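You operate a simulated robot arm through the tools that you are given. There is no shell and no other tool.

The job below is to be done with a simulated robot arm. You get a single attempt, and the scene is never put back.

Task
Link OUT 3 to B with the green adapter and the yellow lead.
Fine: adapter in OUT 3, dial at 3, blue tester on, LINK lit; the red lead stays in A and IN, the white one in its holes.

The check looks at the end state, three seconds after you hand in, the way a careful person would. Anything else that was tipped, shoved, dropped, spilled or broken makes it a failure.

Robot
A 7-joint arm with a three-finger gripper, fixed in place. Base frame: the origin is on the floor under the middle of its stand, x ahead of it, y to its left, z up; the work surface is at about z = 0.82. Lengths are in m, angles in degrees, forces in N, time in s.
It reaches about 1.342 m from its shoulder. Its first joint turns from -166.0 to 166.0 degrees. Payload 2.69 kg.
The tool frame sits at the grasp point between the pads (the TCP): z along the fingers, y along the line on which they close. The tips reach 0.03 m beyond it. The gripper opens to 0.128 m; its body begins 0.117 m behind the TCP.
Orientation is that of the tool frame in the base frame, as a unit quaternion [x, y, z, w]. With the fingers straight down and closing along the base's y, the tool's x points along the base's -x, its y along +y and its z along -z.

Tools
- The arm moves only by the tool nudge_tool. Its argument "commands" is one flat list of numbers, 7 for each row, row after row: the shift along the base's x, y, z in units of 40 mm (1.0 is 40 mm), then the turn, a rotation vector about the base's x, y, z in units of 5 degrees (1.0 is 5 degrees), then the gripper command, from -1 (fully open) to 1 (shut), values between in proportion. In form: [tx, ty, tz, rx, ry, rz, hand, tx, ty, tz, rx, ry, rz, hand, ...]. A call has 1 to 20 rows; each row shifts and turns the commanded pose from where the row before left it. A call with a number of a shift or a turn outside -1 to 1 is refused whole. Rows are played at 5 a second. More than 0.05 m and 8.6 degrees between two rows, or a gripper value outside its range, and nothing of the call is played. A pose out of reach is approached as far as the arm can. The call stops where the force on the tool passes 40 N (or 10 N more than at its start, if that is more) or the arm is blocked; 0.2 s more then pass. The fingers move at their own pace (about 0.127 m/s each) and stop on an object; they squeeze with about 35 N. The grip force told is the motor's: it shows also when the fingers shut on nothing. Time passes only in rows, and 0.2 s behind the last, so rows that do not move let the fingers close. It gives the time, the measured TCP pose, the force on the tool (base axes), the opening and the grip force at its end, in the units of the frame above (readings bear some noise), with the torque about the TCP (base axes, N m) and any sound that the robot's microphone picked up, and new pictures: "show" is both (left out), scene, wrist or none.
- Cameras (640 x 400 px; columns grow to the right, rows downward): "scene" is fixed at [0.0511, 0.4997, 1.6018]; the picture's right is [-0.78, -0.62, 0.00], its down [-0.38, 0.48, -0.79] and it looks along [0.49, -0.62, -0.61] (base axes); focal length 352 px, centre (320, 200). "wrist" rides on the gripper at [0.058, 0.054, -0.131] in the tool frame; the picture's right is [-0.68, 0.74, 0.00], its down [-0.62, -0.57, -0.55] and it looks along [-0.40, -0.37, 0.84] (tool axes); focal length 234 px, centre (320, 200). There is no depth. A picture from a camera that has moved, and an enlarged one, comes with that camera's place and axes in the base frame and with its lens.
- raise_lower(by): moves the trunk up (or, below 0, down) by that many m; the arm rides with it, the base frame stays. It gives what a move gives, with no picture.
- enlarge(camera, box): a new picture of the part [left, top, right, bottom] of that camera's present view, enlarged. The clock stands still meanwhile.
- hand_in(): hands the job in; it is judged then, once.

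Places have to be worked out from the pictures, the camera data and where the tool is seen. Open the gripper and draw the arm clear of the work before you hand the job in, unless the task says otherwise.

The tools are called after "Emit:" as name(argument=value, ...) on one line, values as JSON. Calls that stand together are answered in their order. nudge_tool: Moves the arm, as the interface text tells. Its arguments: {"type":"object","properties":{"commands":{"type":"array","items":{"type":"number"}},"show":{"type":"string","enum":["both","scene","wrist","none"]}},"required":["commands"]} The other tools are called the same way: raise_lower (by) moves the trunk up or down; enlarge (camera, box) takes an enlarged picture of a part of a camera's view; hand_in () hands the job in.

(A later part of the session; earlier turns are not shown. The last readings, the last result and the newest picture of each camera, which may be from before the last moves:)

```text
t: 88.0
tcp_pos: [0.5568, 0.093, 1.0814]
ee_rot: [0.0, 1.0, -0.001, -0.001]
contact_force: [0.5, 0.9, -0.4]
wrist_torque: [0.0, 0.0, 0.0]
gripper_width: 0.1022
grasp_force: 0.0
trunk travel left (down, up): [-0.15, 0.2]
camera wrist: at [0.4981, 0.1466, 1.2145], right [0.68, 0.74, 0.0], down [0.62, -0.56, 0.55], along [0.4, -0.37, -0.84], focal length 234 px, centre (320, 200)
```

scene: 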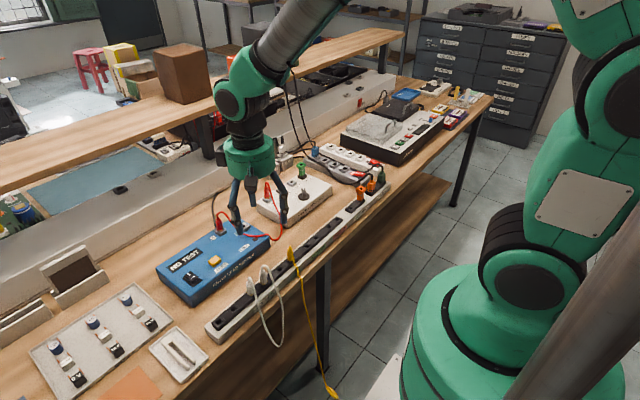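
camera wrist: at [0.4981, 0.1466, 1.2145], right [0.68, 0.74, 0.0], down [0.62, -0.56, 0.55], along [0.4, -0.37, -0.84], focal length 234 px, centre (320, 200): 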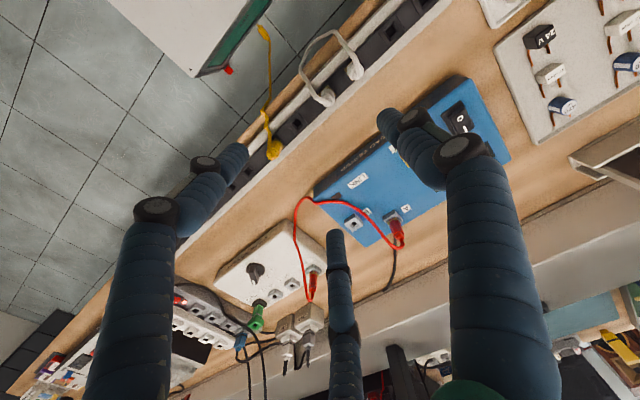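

The swing isn't damping, and Y2 must not be pulled out too. The empty hole left by Y1 measures (0.542, 0.0572), so I had been about 4 mm off in y; by the same reference Y2 is at (0.542, 0.0137). I go hover over Y2 with a wide 44 mm opening to secure it.

Emit:
nudge_tool(commands=[-0.1, -0.65, -0.3, 0, 0, 0, 0.31, -0.12, -0.65, -0.6, 0, 0, 0, 0.31, -0.12, -0.65, -0.65, 0, 0, 0, 0.31, 0, 0, 0, 0, 0, 0, 0.31], show="both")

Emit:
enlarge(camera="wrist", box=[260, 80, 380, 200])

Emit:
enlarge(camera="scene", box=[260, 220, 330, 290])

```text
t: 89.0
tcp_pos: [0.5423, 0.0156, 1.0191]
ee_rot: [0.001, 1.0, -0.001, -0.002]
contact_force: [-0.1, 0.1, -1.0]
wrist_torque: [-0.01, 0.03, 0.01]
gripper_width: 0.0442
grasp_force: 0.1
trunk travel left (down, up): [-0.15, 0.2]
camera wrist: at [0.485, 0.0704, 1.151], right [0.68, 0.74, 0.0], down [0.62, -0.56, 0.55], along [0.4, -0.37, -0.84], focal length 234 px, centre (320, 200)
```

scene: 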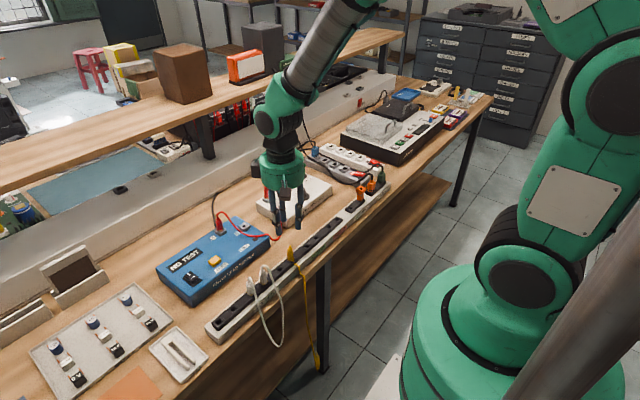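
wrist: 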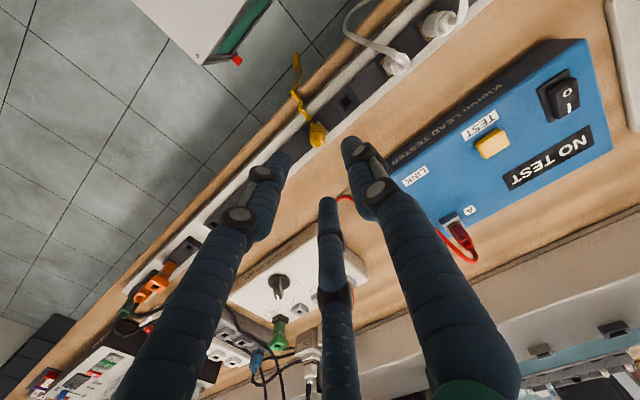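

```text
3.33 times, centred on (320, 140) of wrist
camera zoom: at [0.485, 0.0704, 1.151], right [0.68, 0.74, 0.0], down [0.62, -0.56, 0.55], along [0.4, -0.37, -0.84], focal length 781 px, centre (320, 400)
```

zoom: 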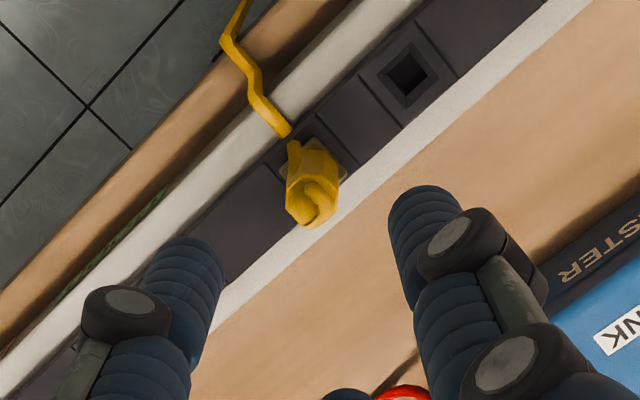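

```text
5.71 times, centred on (295, 255) of scene
camera zoom: at [0.0511, 0.4997, 1.6018], right [-0.78, -0.62, 0.0], down [-0.38, 0.48, -0.79], along [0.49, -0.62, -0.61], focal length 2010 px, centre (463, -114)
```

zoom: 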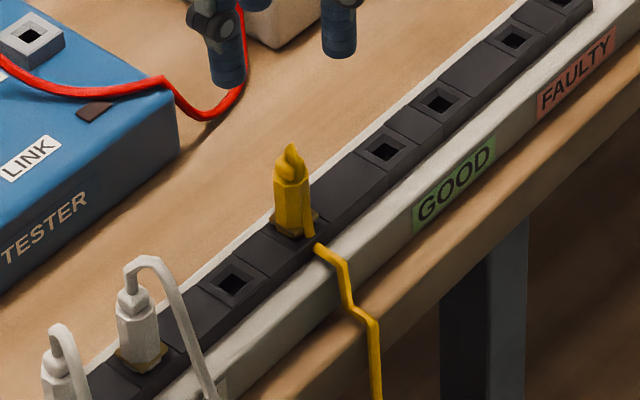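

The cable now drapes properly over the rack's and bench's front edges, with Y1 hanging in front of the bench. I look at how Y1 hangs and whether it's calming.

Emit:
enlarge(camera="scene", box=[280, 310, 360, 390])

Emit:
nudge_tool(commands=[0, 0, 0, 0, 0, 0, 0.31], show="both")

Emit:
nudge_tool(commands=[0, 0, 0, 0, 0, 0, 0.31], show="both")

```text
5.00 times, centred on (320, 350) of scene
camera zoom: at [0.0511, 0.4997, 1.6018], right [-0.78, -0.62, 0.0], down [-0.38, 0.48, -0.79], along [0.49, -0.62, -0.61], focal length 1758 px, centre (320, -550)
```

zoom: 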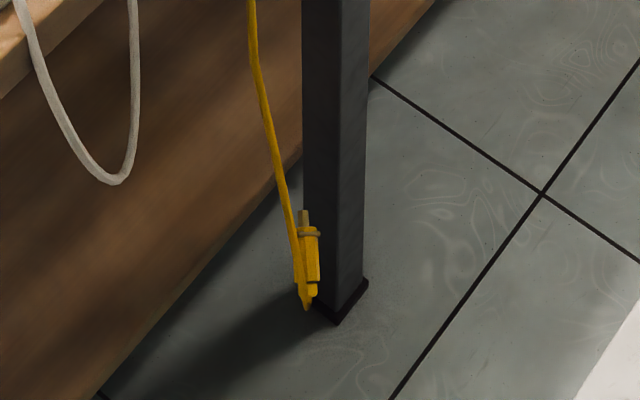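

```text
t: 89.4
tcp_pos: [0.5427, 0.0179, 1.0198]
ee_rot: [0.0, 1.0, 0.0, -0.002]
contact_force: [0.1, 0.0, 0.5]
wrist_torque: [0.01, 0.0, 0.03]
gripper_width: 0.0441
grasp_force: 0.1
trunk travel left (down, up): [-0.15, 0.2]
camera wrist: at [0.4846, 0.0709, 1.1513], right [0.68, 0.74, 0.0], down [0.62, -0.56, 0.55], along [0.4, -0.37, -0.84], focal length 234 px, centre (320, 200)
```

scene: 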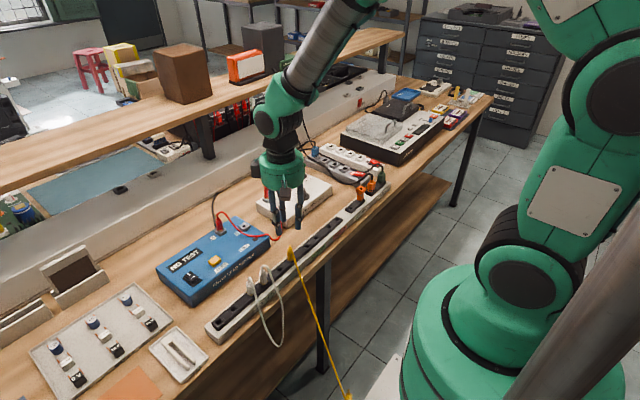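
wrist: 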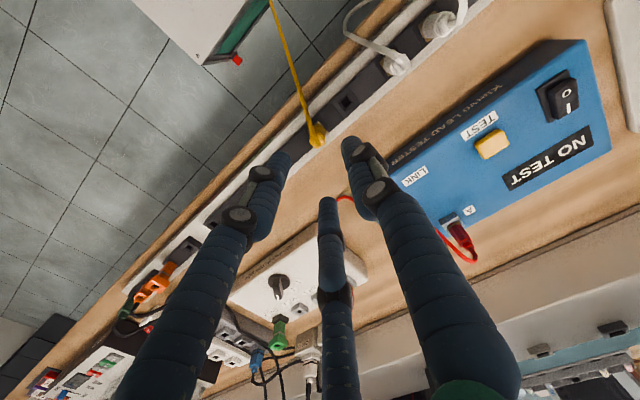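

```text
t: 89.8
tcp_pos: [0.5426, 0.0172, 1.0185]
ee_rot: [0.0, 1.0, -0.001, -0.002]
contact_force: [-0.5, 0.2, 0.4]
wrist_torque: [-0.02, -0.01, 0.03]
gripper_width: 0.044
grasp_force: 0.0
trunk travel left (down, up): [-0.15, 0.2]
camera wrist: at [0.4848, 0.0709, 1.1513], right [0.68, 0.74, 0.0], down [0.62, -0.56, 0.55], along [0.4, -0.37, -0.84], focal length 234 px, centre (320, 200)
```

scene: 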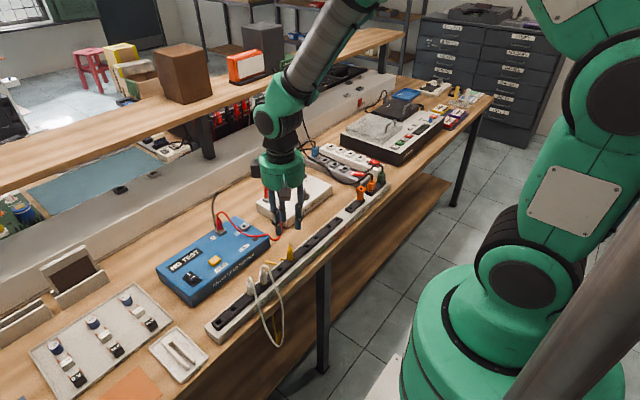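
wrist: 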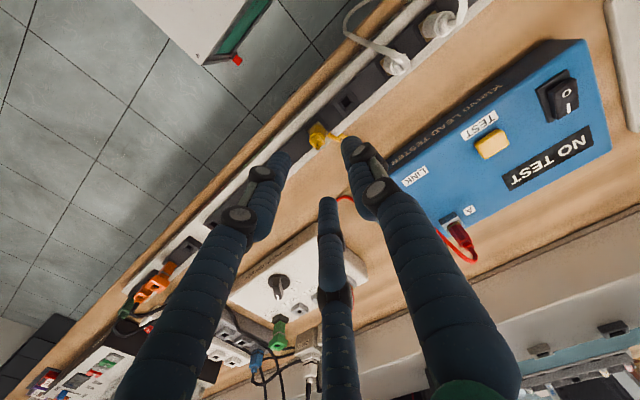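

Y1 still swings between front and back. I zoom into the present frame to understand where the cable is passing.

Emit:
enlarge(camera="wrist", box=[270, 90, 390, 210])

Emit:
enlarge(camera="scene", box=[230, 200, 330, 300])

```text
3.33 times, centred on (330, 150) of wrist
camera zoom: at [0.4848, 0.0709, 1.1513], right [0.68, 0.74, 0.0], down [0.62, -0.56, 0.55], along [0.4, -0.37, -0.84], focal length 781 px, centre (287, 367)
```

zoom: 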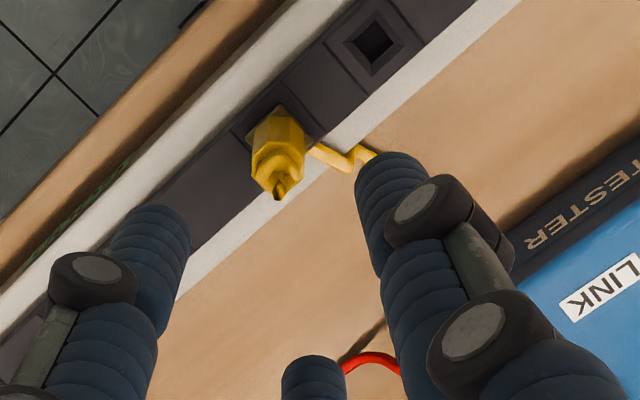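

```text
4.00 times, centred on (280, 250) of scene
camera zoom: at [0.0511, 0.4997, 1.6018], right [-0.78, -0.62, 0.0], down [-0.38, 0.48, -0.79], along [0.49, -0.62, -0.61], focal length 1407 px, centre (480, 0)
```

zoom: 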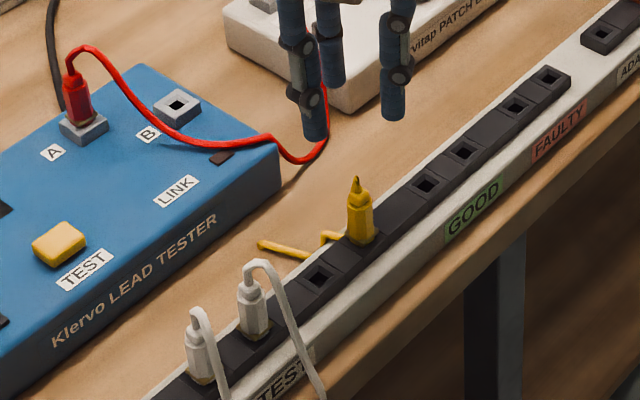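

The cable clearly passes through the rack and bench; only plugs interact. I secure Y2 first: shift −3.5 mm in y, descend with the 44 mm opening to z≈0.906.

Emit:
nudge_tool(commands=[0.01, -0.0875, -0.5, 0, 0, 0, 0.31, 0, 0, -0.8, 0, 0, 0, 0.31, 0, 0, -0.8, 0, 0, 0, 0.31, 0, 0, -0.7, 0, 0, 0, 0.31, 0, 0, 0, 0, 0, 0, 0.31], show="both")

Emit:
enlarge(camera="wrist", box=[260, 100, 380, 220])

Emit:
enlarge(camera="scene", box=[260, 220, 330, 290])

```text
t: 91.0
tcp_pos: [0.5442, 0.0133, 0.9094]
ee_rot: [-0.001, 1.0, -0.002, -0.002]
contact_force: [-1.0, -0.1, -0.1]
wrist_torque: [0.01, 0.05, 0.01]
gripper_width: 0.044
grasp_force: 0.0
trunk travel left (down, up): [-0.15, 0.2]
camera wrist: at [0.4858, 0.0672, 1.0413], right [0.68, 0.74, 0.0], down [0.62, -0.56, 0.55], along [0.4, -0.37, -0.84], focal length 234 px, centre (320, 200)
```

scene: 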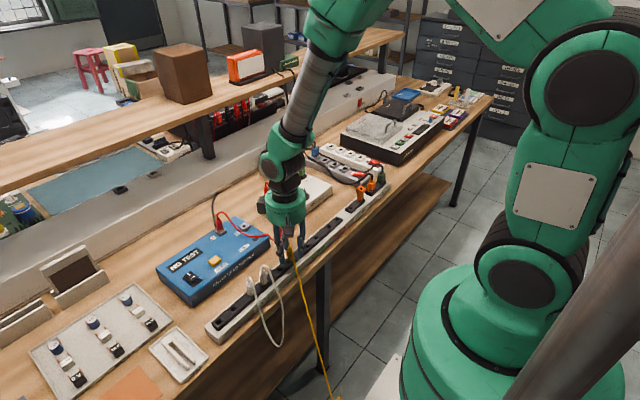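
wrist: 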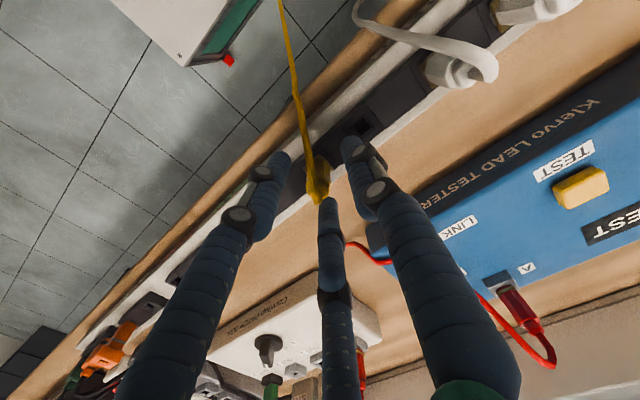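

```text
3.33 times, centred on (320, 160) of wrist
camera zoom: at [0.4858, 0.0672, 1.0413], right [0.68, 0.74, 0.0], down [0.62, -0.56, 0.55], along [0.4, -0.37, -0.84], focal length 781 px, centre (320, 333)
```

zoom: 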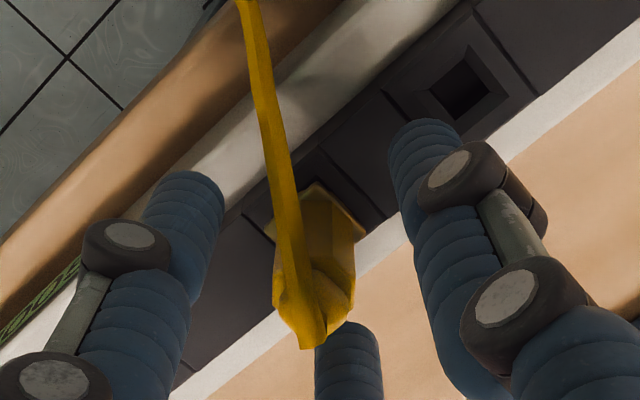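

```text
5.71 times, centred on (295, 255) of scene
camera zoom: at [0.0511, 0.4997, 1.6018], right [-0.78, -0.62, 0.0], down [-0.38, 0.48, -0.79], along [0.49, -0.62, -0.61], focal length 2010 px, centre (463, -114)
```

zoom: 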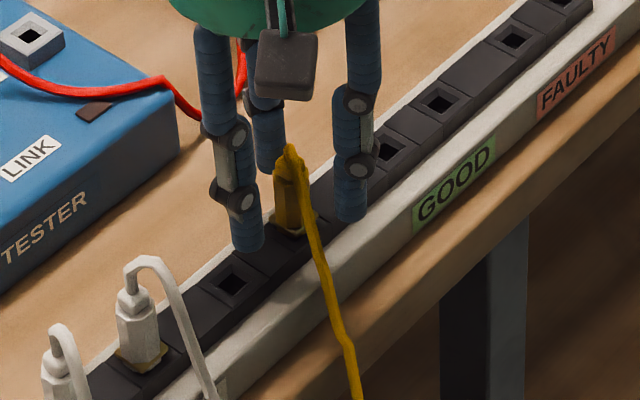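

The fingers straddle Y2 evenly with the cable passing between them. I close gradually.

Emit:
nudge_tool(commands=[0, 0, 0, 0, 0, 0, 0.5, 0, 0, 0, 0, 0, 0, 0.62, 0, 0, 0, 0, 0, 0, 0.7, 0, 0, 0, 0, 0, 0, 0.8, 0, 0, 0, 0, 0, 0, 0.9], show="both")

Emit:
enlarge(camera="wrist", box=[260, 100, 380, 220])

Emit:
enlarge(camera="scene", box=[260, 220, 330, 290])

```text
t: 92.2
tcp_pos: [0.5447, 0.0128, 0.9099]
ee_rot: [0.0, 1.0, -0.001, -0.002]
contact_force: [1.8, -6.1, -1.3]
wrist_torque: [-0.27, -0.06, 0.0]
gripper_width: 0.0183
grasp_force: 9.6
trunk travel left (down, up): [-0.15, 0.2]
camera wrist: at [0.4856, 0.0668, 1.0416], right [0.68, 0.74, 0.0], down [0.62, -0.56, 0.55], along [0.4, -0.37, -0.84], focal length 234 px, centre (320, 200)
```

scene: 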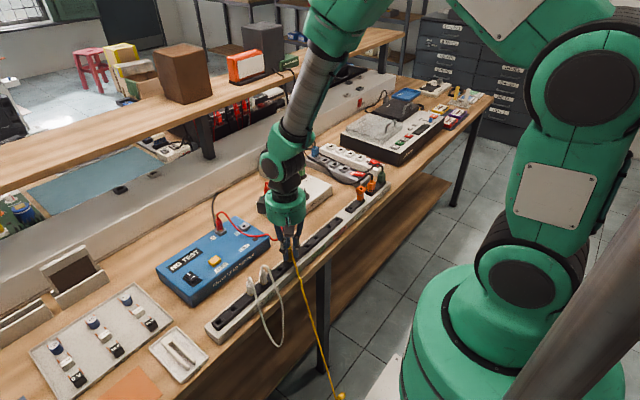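
wrist: 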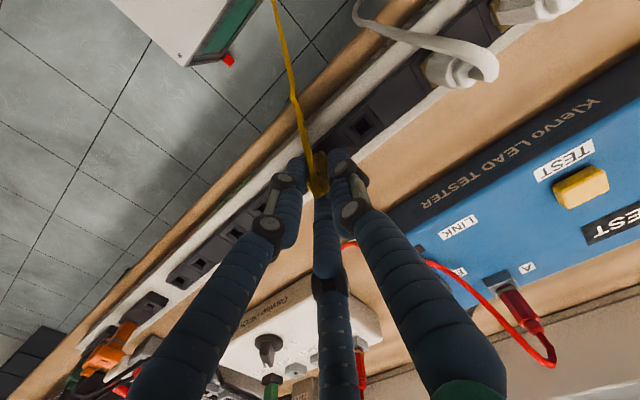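

```text
3.33 times, centred on (320, 160) of wrist
camera zoom: at [0.4856, 0.0668, 1.0416], right [0.68, 0.74, 0.0], down [0.62, -0.56, 0.55], along [0.4, -0.37, -0.84], focal length 781 px, centre (320, 333)
```

zoom: 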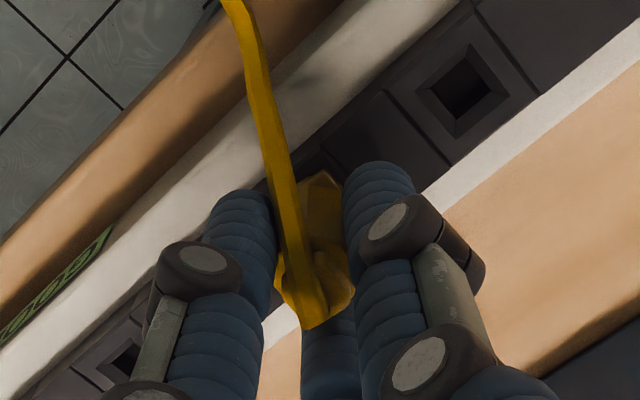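

```text
5.71 times, centred on (295, 255) of scene
camera zoom: at [0.0511, 0.4997, 1.6018], right [-0.78, -0.62, 0.0], down [-0.38, 0.48, -0.79], along [0.49, -0.62, -0.61], focal length 2010 px, centre (463, -114)
```

zoom: 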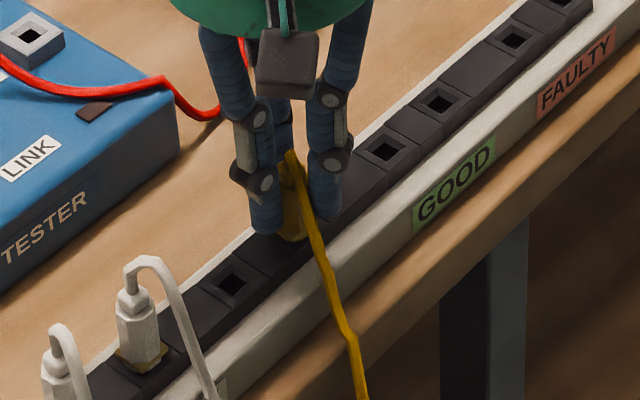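

Y2 is gripped (18.3 mm). I hold here and watch the swing for a moment.

Emit:
nudge_tool(commands=[0, 0, 0, 0, 0, 0, 0.9], show="both")

Emit:
nudge_tool(commands=[0, 0, 0, 0, 0, 0, 0.9], show="scene")

Emit:
nudge_tool(commands=[0, 0, 0, 0, 0, 0, 0.9], show="scene")

```text
t: 92.6
tcp_pos: [0.5438, 0.0124, 0.9092]
ee_rot: [0.0, 1.0, -0.001, -0.001]
contact_force: [2.1, -7.0, 0.1]
wrist_torque: [-0.31, -0.09, 0.0]
gripper_width: 0.0184
grasp_force: 9.2
trunk travel left (down, up): [-0.15, 0.2]
camera wrist: at [0.4856, 0.0669, 1.0417], right [0.68, 0.74, 0.0], down [0.62, -0.56, 0.55], along [0.4, -0.37, -0.84], focal length 234 px, centre (320, 200)
```

scene: 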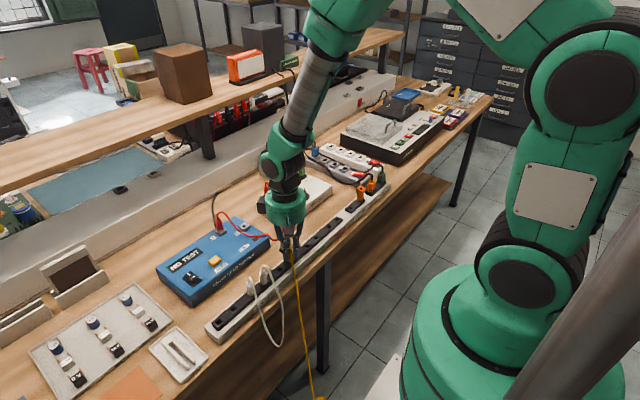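
wrist: 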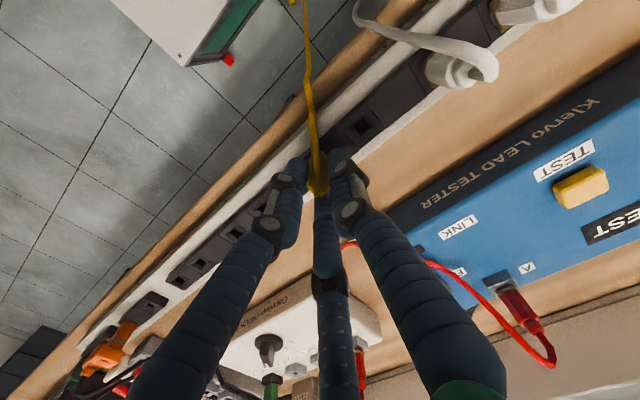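

```text
t: 93.0
tcp_pos: [0.5435, 0.0123, 0.9088]
ee_rot: [0.0, 1.0, -0.001, -0.001]
contact_force: [3.1, -6.3, 0.2]
wrist_torque: [-0.36, -0.15, 0.0]
gripper_width: 0.0184
grasp_force: 9.1
trunk travel left (down, up): [-0.15, 0.2]
```

scene: 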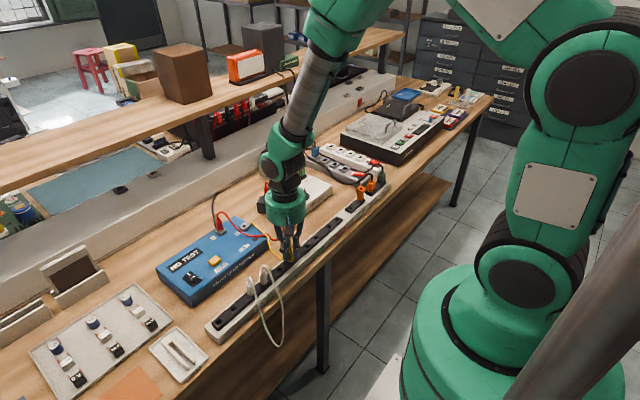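

```text
t: 93.4
tcp_pos: [0.5436, 0.0127, 0.9099]
ee_rot: [0.0, 1.0, 0.0, -0.002]
contact_force: [1.6, -6.5, -0.5]
wrist_torque: [-0.29, -0.13, 0.02]
gripper_width: 0.0181
grasp_force: 8.9
trunk travel left (down, up): [-0.15, 0.2]
```

scene: 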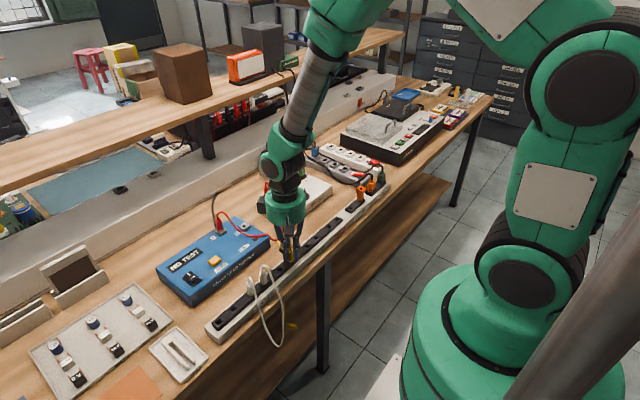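

Y1 keeps swinging, but Y2 is held. I relieve the side load by 1 mm and tighten the grip fully.

Emit:
nudge_tool(commands=[0.01, -0.025, 0, 0, 0, 0, 1, 0, 0, 0, 0, 0, 0, 1, 0, 0, 0, 0, 0, 0, 1], show="wrist")

Emit:
enlarge(camera="wrist", box=[270, 110, 370, 210])

```text
t: 94.2
tcp_pos: [0.5434, 0.0118, 0.9087]
ee_rot: [0.0, 1.0, -0.001, -0.001]
contact_force: [4.4, -4.2, -0.4]
wrist_torque: [-0.15, -0.25, 0.02]
gripper_width: 0.0167
grasp_force: 35.2
trunk travel left (down, up): [-0.15, 0.2]
camera wrist: at [0.4857, 0.0663, 1.0416], right [0.68, 0.74, 0.0], down [0.62, -0.56, 0.55], along [0.4, -0.37, -0.84], focal length 234 px, centre (320, 200)
```

wrist: 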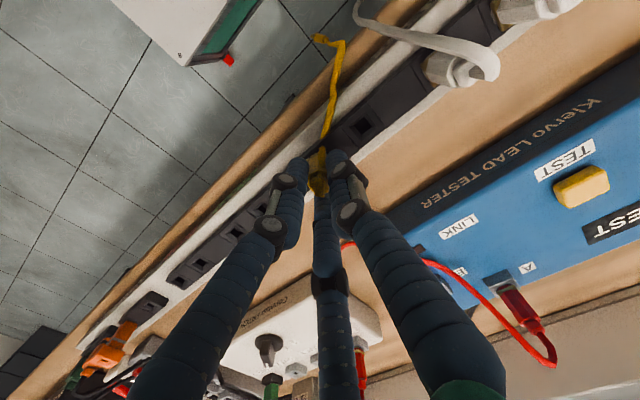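

```text
4.00 times, centred on (320, 160) of wrist
camera zoom: at [0.4857, 0.0663, 1.0416], right [0.68, 0.74, 0.0], down [0.62, -0.56, 0.55], along [0.4, -0.37, -0.84], focal length 937 px, centre (320, 360)
```

zoom: 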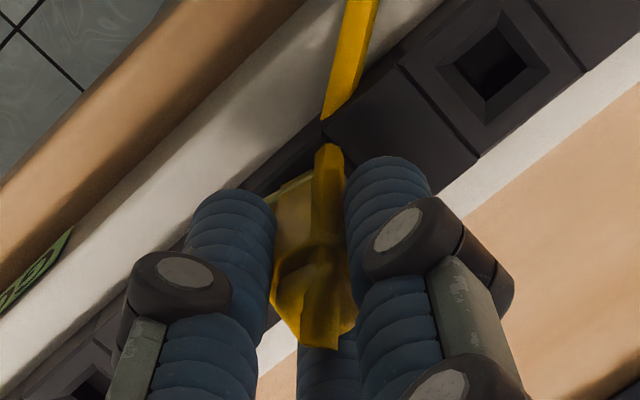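

Y2 is firmly gripped (35 N). I lift it out and carry it up and toward −x, clear of the bench front, so the free end hangs in open air.

Emit:
nudge_tool(commands=[0, 0, 0.3, 0, 0, 0, 1, 0, 0, 0.5, 0, 0, 0, 1, 0, 0, 0.8, 0, 0, 0, 1, 0, 0, 0.9, 0, 0, 0, 1, -0.3, 0, 0.9, 0, 0, 0, 1, -0.4, 0, 0.9, 0, 0, 0, 1, -0.4, 0, 0.9, 0, 0, 0, 1, -0.4, 0, 0.9, 0, 0, 0, 1, -0.4, 0, 0.9, 0, 0, 0, 1, -0.4, 0, 0.9, 0, 0, 0, 1, -0.4, 0, 0.9, 0, 0, 0, 1, -0.3, 0, 0.9, 0, 0, 0, 1], show="both")

```text
t: 96.8
tcp_pos: [0.4206, 0.0116, 1.2964]
ee_rot: [0.0, 1.0, -0.001, -0.001]
contact_force: [-0.7, 0.7, -1.4]
wrist_torque: [0.01, -0.02, -0.04]
gripper_width: 0.0167
grasp_force: 35.2
trunk travel left (down, up): [-0.15, 0.2]
camera wrist: at [0.3635, 0.0672, 1.4284], right [0.68, 0.74, 0.0], down [0.62, -0.56, 0.55], along [0.4, -0.37, -0.84], focal length 234 px, centre (320, 200)
```

scene: 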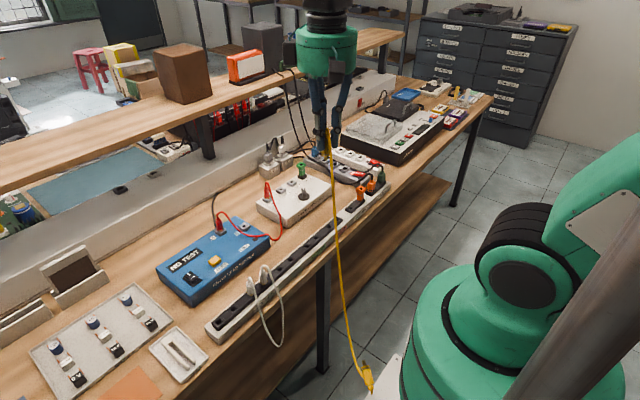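
wrist: 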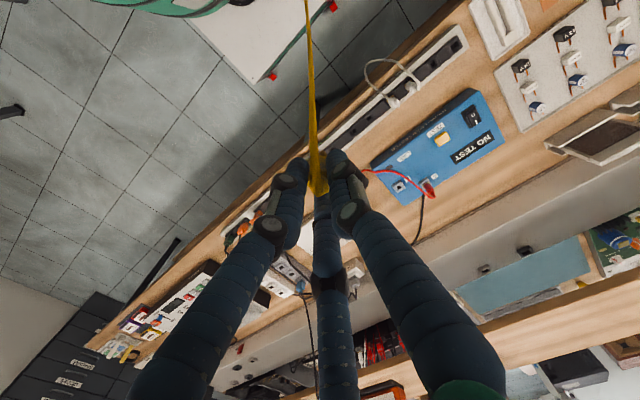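

Y2 is out and the lead hangs in open air. I look at Y1's hanging attitude and the swing.

Emit:
enlarge(camera="scene", box=[310, 300, 410, 400])

Emit:
nudge_tool(commands=[0, 0, 0, 0, 0, 0, 1], show="scene")

Emit:
nudge_tool(commands=[0, 0, 0, 0, 0, 0, 1], show="scene")

Emit:
nudge_tool(commands=[0, 0, 0, 0, 0, 0, 1], show="scene")

```text
4.00 times, centred on (360, 350) of scene
camera zoom: at [0.0511, 0.4997, 1.6018], right [-0.78, -0.62, 0.0], down [-0.38, 0.48, -0.79], along [0.49, -0.62, -0.61], focal length 1407 px, centre (160, -400)
```

zoom: 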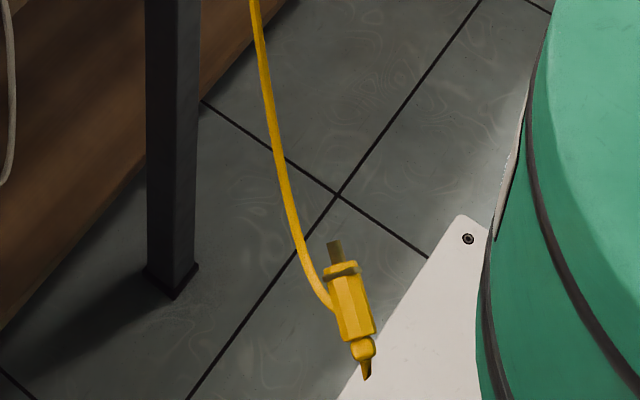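

```text
t: 97.2
tcp_pos: [0.4229, 0.0129, 1.2967]
ee_rot: [0.0, 1.0, -0.001, -0.002]
contact_force: [0.3, -0.2, -1.6]
wrist_torque: [0.0, -0.02, -0.05]
gripper_width: 0.0167
grasp_force: 34.6
trunk travel left (down, up): [-0.15, 0.2]
```

scene: 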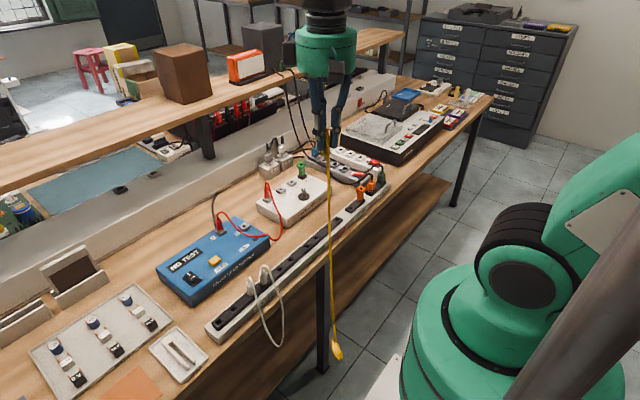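

```text
t: 97.6
tcp_pos: [0.4213, 0.0128, 1.2955]
ee_rot: [0.0, 1.0, -0.001, -0.001]
contact_force: [-0.8, -0.3, -1.5]
wrist_torque: [-0.02, 0.01, -0.04]
gripper_width: 0.0167
grasp_force: 35.1
trunk travel left (down, up): [-0.15, 0.2]
```

scene: 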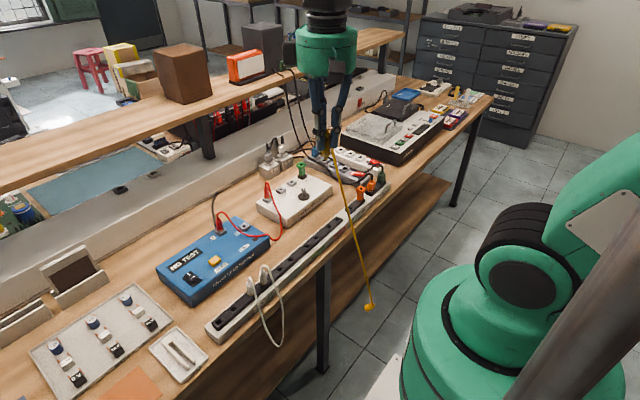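

```text
t: 98.0
tcp_pos: [0.4222, 0.0123, 1.296]
ee_rot: [0.0, 1.0, -0.002, -0.001]
contact_force: [0.4, 0.2, -0.4]
wrist_torque: [0.01, 0.0, 0.03]
gripper_width: 0.0165
grasp_force: 35.5
trunk travel left (down, up): [-0.15, 0.2]
```

scene: 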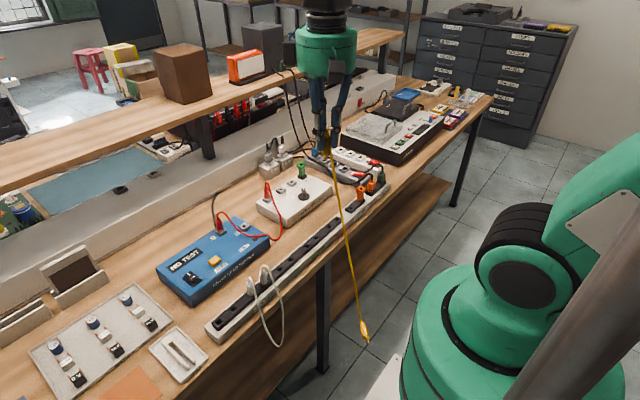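

In open air the swing is much smaller (about ±0.15 m) and Y1 hangs inverted about 0.75 m below. I wait 4 s here to let it settle.

Emit:
nudge_tool(commands=[0, 0, 0, 0, 0, 0, 1, 0, 0, 0, 0, 0, 0, 1, 0, 0, 0, 0, 0, 0, 1, 0, 0, 0, 0, 0, 0, 1, 0, 0, 0, 0, 0, 0, 1, 0, 0, 0, 0, 0, 0, 1, 0, 0, 0, 0, 0, 0, 1, 0, 0, 0, 0, 0, 0, 1, 0, 0, 0, 0, 0, 0, 1, 0, 0, 0, 0, 0, 0, 1, 0, 0, 0, 0, 0, 0, 1, 0, 0, 0, 0, 0, 0, 1, 0, 0, 0, 0, 0, 0, 1, 0, 0, 0, 0, 0, 0, 1, 0, 0, 0, 0, 0, 0, 1, 0, 0, 0, 0, 0, 0, 1, 0, 0, 0, 0, 0, 0, 1, 0, 0, 0, 0, 0, 0, 1, 0, 0, 0, 0, 0, 0, 1, 0, 0, 0, 0, 0, 0, 1], show="scene")

Emit:
nudge_tool(commands=[0, 0, 0, 0, 0, 0, 1], show="scene")

Emit:
nudge_tool(commands=[0, 0, 0, 0, 0, 0, 1], show="both")

```text
t: 102.2
tcp_pos: [0.4215, 0.0125, 1.2977]
ee_rot: [0.0, 1.0, -0.001, -0.002]
contact_force: [0.6, -0.1, -1.5]
wrist_torque: [0.0, 0.0, -0.01]
gripper_width: 0.0169
grasp_force: 35.4
trunk travel left (down, up): [-0.15, 0.2]
```

scene: 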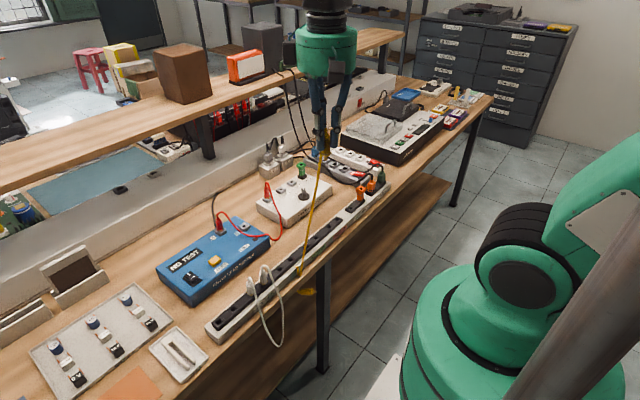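

```text
t: 102.6
tcp_pos: [0.4215, 0.0129, 1.2955]
ee_rot: [0.0, 1.0, -0.001, -0.002]
contact_force: [0.5, -0.2, 0.0]
wrist_torque: [0.03, 0.02, -0.02]
gripper_width: 0.0166
grasp_force: 35.5
trunk travel left (down, up): [-0.15, 0.2]
```

scene: 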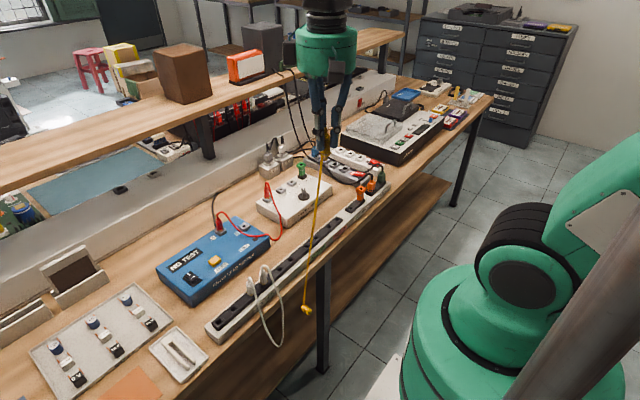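

```text
t: 103.0
tcp_pos: [0.4219, 0.0131, 1.2962]
ee_rot: [0.0, 1.0, -0.001, -0.002]
contact_force: [0.2, 0.0, -0.5]
wrist_torque: [-0.02, 0.01, 0.02]
gripper_width: 0.0166
grasp_force: 35.5
trunk travel left (down, up): [-0.15, 0.2]
camera wrist: at [0.3639, 0.0672, 1.4282], right [0.68, 0.74, 0.0], down [0.62, -0.56, 0.55], along [0.4, -0.37, -0.84], focal length 234 px, centre (320, 200)
```

scene: 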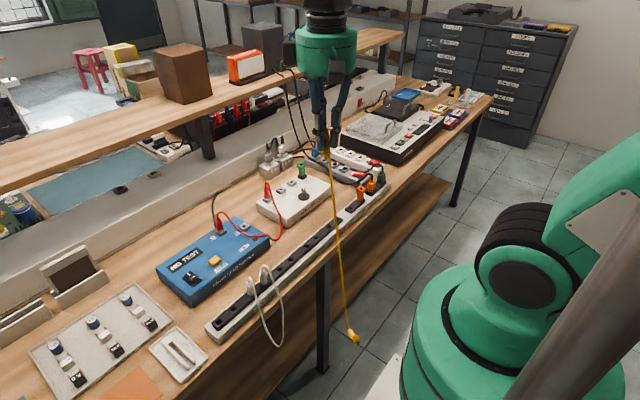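
wrist: 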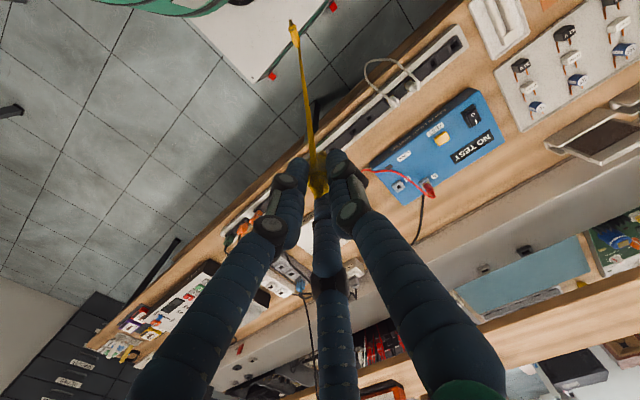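

Triangulating both views, Y1 hangs about 0.5 m below Y2 and the swing is down to about ±0.13 m. I wait longer to let it die down.

Emit:
nudge_tool(commands=[0, 0, 0, 0, 0, 0, 1, 0, 0, 0, 0, 0, 0, 1, 0, 0, 0, 0, 0, 0, 1, 0, 0, 0, 0, 0, 0, 1, 0, 0, 0, 0, 0, 0, 1, 0, 0, 0, 0, 0, 0, 1, 0, 0, 0, 0, 0, 0, 1, 0, 0, 0, 0, 0, 0, 1, 0, 0, 0, 0, 0, 0, 1, 0, 0, 0, 0, 0, 0, 1, 0, 0, 0, 0, 0, 0, 1, 0, 0, 0, 0, 0, 0, 1, 0, 0, 0, 0, 0, 0, 1, 0, 0, 0, 0, 0, 0, 1, 0, 0, 0, 0, 0, 0, 1, 0, 0, 0, 0, 0, 0, 1, 0, 0, 0, 0, 0, 0, 1, 0, 0, 0, 0, 0, 0, 1, 0, 0, 0, 0, 0, 0, 1, 0, 0, 0, 0, 0, 0, 1], show="none")

Emit:
nudge_tool(commands=[0, 0, 0, 0, 0, 0, 1, 0, 0, 0, 0, 0, 0, 1, 0, 0, 0, 0, 0, 0, 1, 0, 0, 0, 0, 0, 0, 1, 0, 0, 0, 0, 0, 0, 1, 0, 0, 0, 0, 0, 0, 1, 0, 0, 0, 0, 0, 0, 1, 0, 0, 0, 0, 0, 0, 1, 0, 0, 0, 0, 0, 0, 1, 0, 0, 0, 0, 0, 0, 1, 0, 0, 0, 0, 0, 0, 1, 0, 0, 0, 0, 0, 0, 1, 0, 0, 0, 0, 0, 0, 1, 0, 0, 0, 0, 0, 0, 1, 0, 0, 0, 0, 0, 0, 1, 0, 0, 0, 0, 0, 0, 1, 0, 0, 0, 0, 0, 0, 1, 0, 0, 0, 0, 0, 0, 1, 0, 0, 0, 0, 0, 0, 1, 0, 0, 0, 0, 0, 0, 1], show="both")

Emit:
nudge_tool(commands=[0, 0, 0, 0, 0, 0, 1], show="both")

Emit:
nudge_tool(commands=[0, 0, 0, 0, 0, 0, 1], show="both")

```text
t: 107.2
tcp_pos: [0.4212, 0.0134, 1.2963]
ee_rot: [0.0, 1.0, 0.0, -0.002]
contact_force: [-0.6, 0.2, -0.6]
wrist_torque: [0.02, -0.01, -0.01]
gripper_width: 0.0164
grasp_force: 34.9
trunk travel left (down, up): [-0.15, 0.2]
```

```text
t: 111.4
tcp_pos: [0.4206, 0.0151, 1.2962]
ee_rot: [-0.001, 1.0, 0.0, -0.002]
contact_force: [-0.4, -0.2, -1.5]
wrist_torque: [-0.01, 0.01, 0.03]
gripper_width: 0.0165
grasp_force: 35.0
trunk travel left (down, up): [-0.15, 0.2]
camera wrist: at [0.364, 0.0672, 1.4282], right [0.68, 0.74, 0.0], down [0.62, -0.56, 0.55], along [0.4, -0.37, -0.84], focal length 234 px, centre (320, 200)
```

scene: 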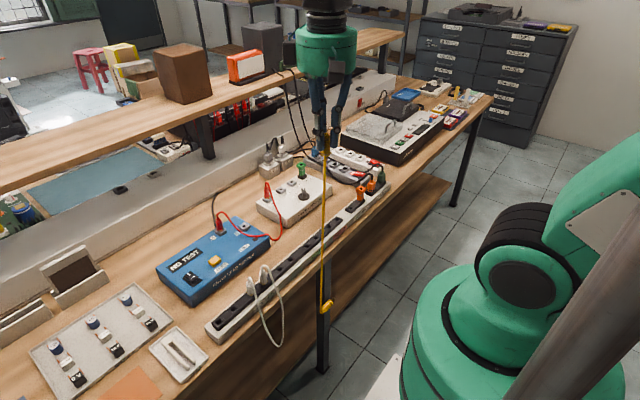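
wrist: 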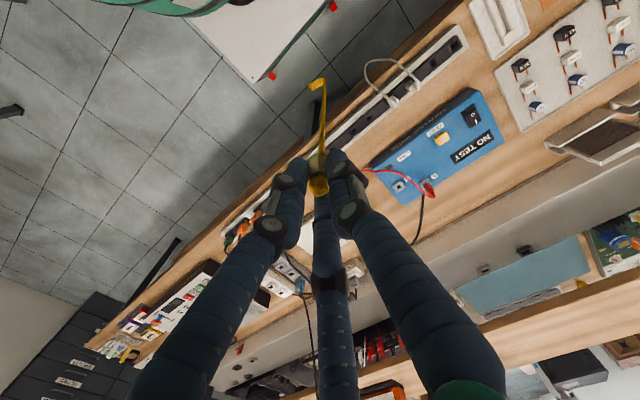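

```text
t: 111.8
tcp_pos: [0.4218, 0.0118, 1.2962]
ee_rot: [0.001, 1.0, -0.001, -0.001]
contact_force: [-0.4, -0.4, -1.2]
wrist_torque: [0.02, 0.01, 0.01]
gripper_width: 0.0169
grasp_force: 35.2
trunk travel left (down, up): [-0.15, 0.2]
camera wrist: at [0.3639, 0.0672, 1.4282], right [0.68, 0.74, 0.0], down [0.62, -0.56, 0.55], along [0.4, -0.37, -0.84], focal length 234 px, centre (320, 200)
```

scene: 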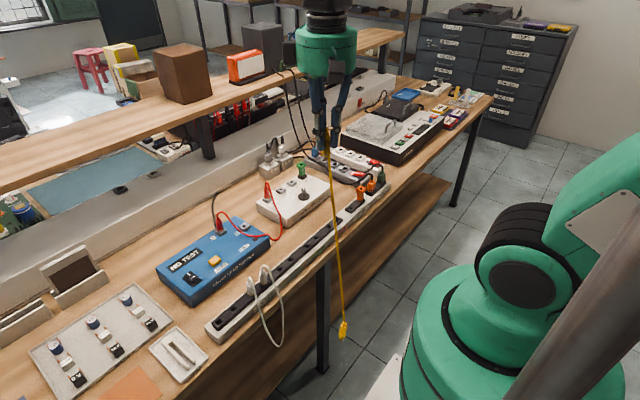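
wrist: 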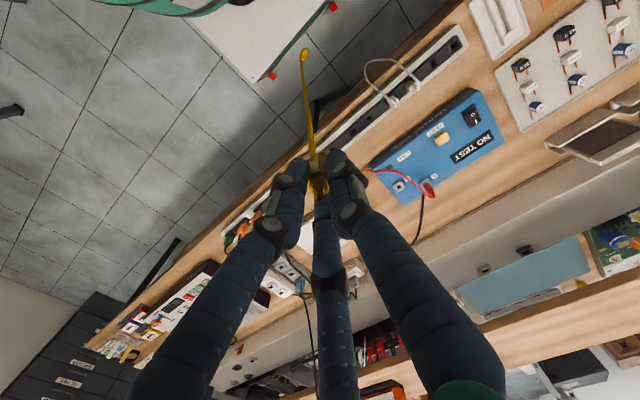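

```text
t: 112.2
tcp_pos: [0.4226, 0.0135, 1.2953]
ee_rot: [0.0, 1.0, 0.0, -0.002]
contact_force: [0.1, -0.5, 0.0]
wrist_torque: [0.01, 0.01, -0.02]
gripper_width: 0.0166
grasp_force: 34.7
trunk travel left (down, up): [-0.15, 0.2]
camera wrist: at [0.364, 0.0672, 1.4282], right [0.68, 0.74, 0.0], down [0.62, -0.56, 0.55], along [0.4, -0.37, -0.84], focal length 234 px, centre (320, 200)
```

scene: 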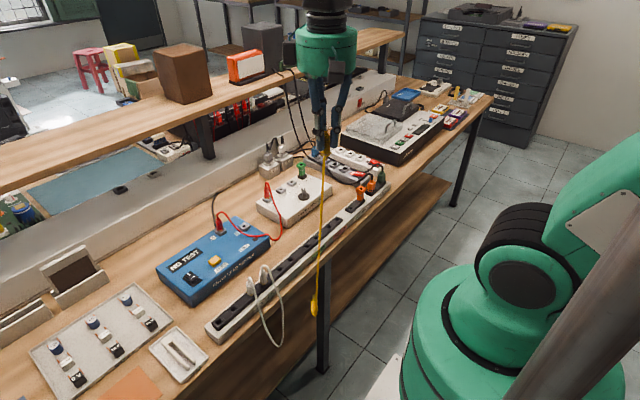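
wrist: 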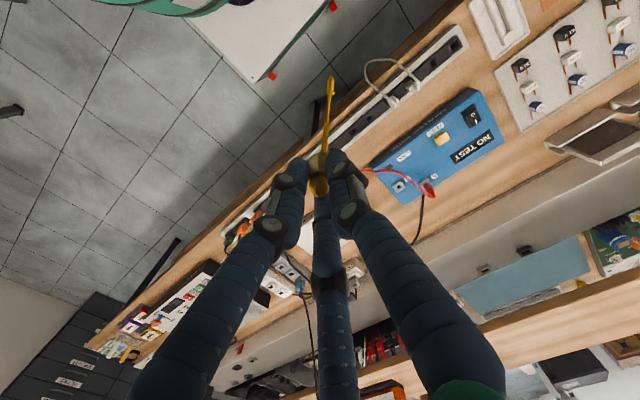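

The swing is down to about ±0.07 m, with Y1 hanging near z≈0.71. I raise the lead gently so Y1 clears bench height, still in front of the bench, and shift toward y≈−0.2 where the bench strip in front of the patch box is free.

Emit:
nudge_tool(commands=[0, -0.1, 0.5, 0, 0, 0, 1, 0, -0.2, 0.8, 0, 0, 0, 1, 0, -0.3, 0.8, 0, 0, 0, 1, 0, -0.4, 0.8, 0, 0, 0, 1, 0, -0.5, 0.8, 0, 0, 0, 1, 0, -0.5, 0.8, 0, 0, 0, 1, 0, -0.5, 0.8, 0, 0, 0, 1, 0, -0.5, 0.7, 0, 0, 0, 1, 0, -0.5, 0, 0, 0, 0, 1, 0, -0.5, 0, 0, 0, 0, 1, 0, -0.4, 0, 0, 0, 0, 1, 0, -0.3, 0, 0, 0, 0, 1, 0, -0.2, 0, 0, 0, 0, 1, 0, -0.1, 0, 0, 0, 0, 1, 0, 0, 0, 0, 0, 0, 1], show="both")

Emit:
nudge_tool(commands=[0, 0, 0, 0, 0, 0, 1], show="both")

Emit:
nudge_tool(commands=[0, 0, 0, 0, 0, 0, 1], show="scene")

```text
t: 115.4
tcp_pos: [0.4243, -0.1858, 1.5385]
ee_rot: [0.001, 1.0, 0.0, -0.002]
contact_force: [0.4, -0.5, -1.7]
wrist_torque: [-0.05, -0.02, 0.02]
gripper_width: 0.0169
grasp_force: 35.3
trunk travel left (down, up): [-0.15, 0.2]
camera wrist: at [0.3665, -0.1314, 1.6691], right [0.68, 0.74, 0.0], down [0.62, -0.56, 0.55], along [0.4, -0.37, -0.84], focal length 234 px, centre (320, 200)
```

scene: 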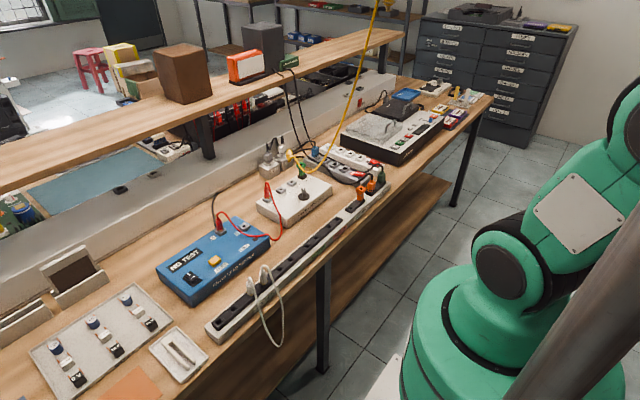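
wrist: 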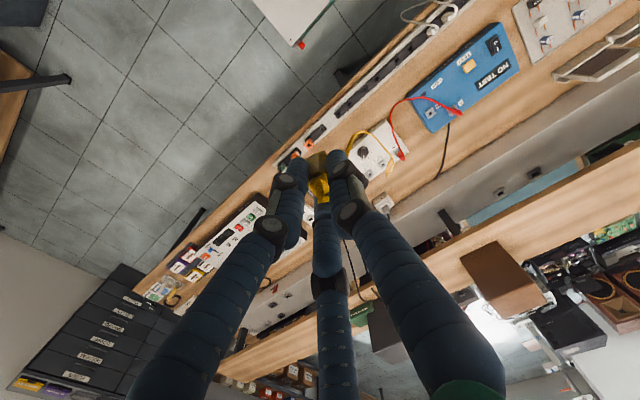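

```text
t: 115.8
tcp_pos: [0.4251, -0.1862, 1.5371]
ee_rot: [0.0, 1.0, -0.001, -0.002]
contact_force: [-0.1, 1.0, -1.3]
wrist_torque: [0.01, -0.01, 0.0]
gripper_width: 0.0166
grasp_force: 34.9
trunk travel left (down, up): [-0.15, 0.2]
camera wrist: at [0.3666, -0.1313, 1.669], right [0.68, 0.74, 0.0], down [0.62, -0.56, 0.55], along [0.4, -0.37, -0.84], focal length 234 px, centre (320, 200)
```

scene: 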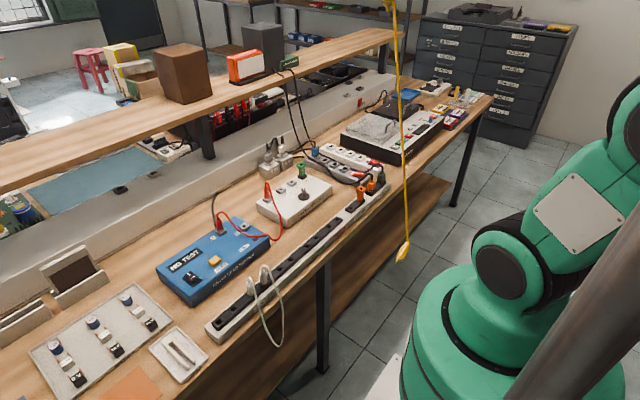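
wrist: 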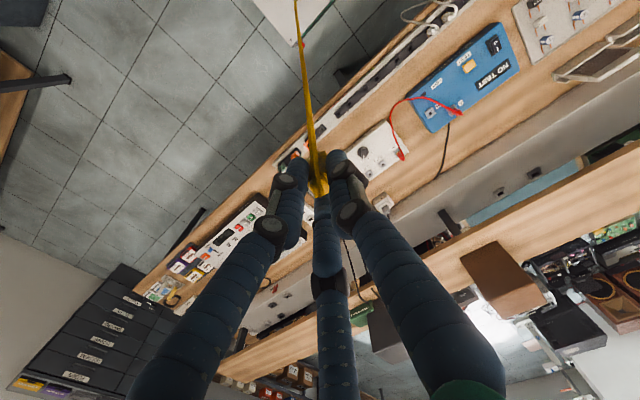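

```text
t: 116.2
tcp_pos: [0.4244, -0.1858, 1.5359]
ee_rot: [0.0, 1.0, 0.0, -0.002]
contact_force: [-0.8, -0.2, 0.1]
wrist_torque: [0.01, 0.0, 0.03]
gripper_width: 0.0168
grasp_force: 35.1
trunk travel left (down, up): [-0.15, 0.2]
```

scene: 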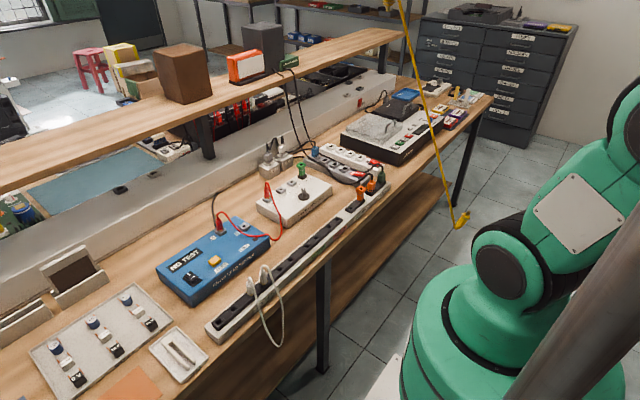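

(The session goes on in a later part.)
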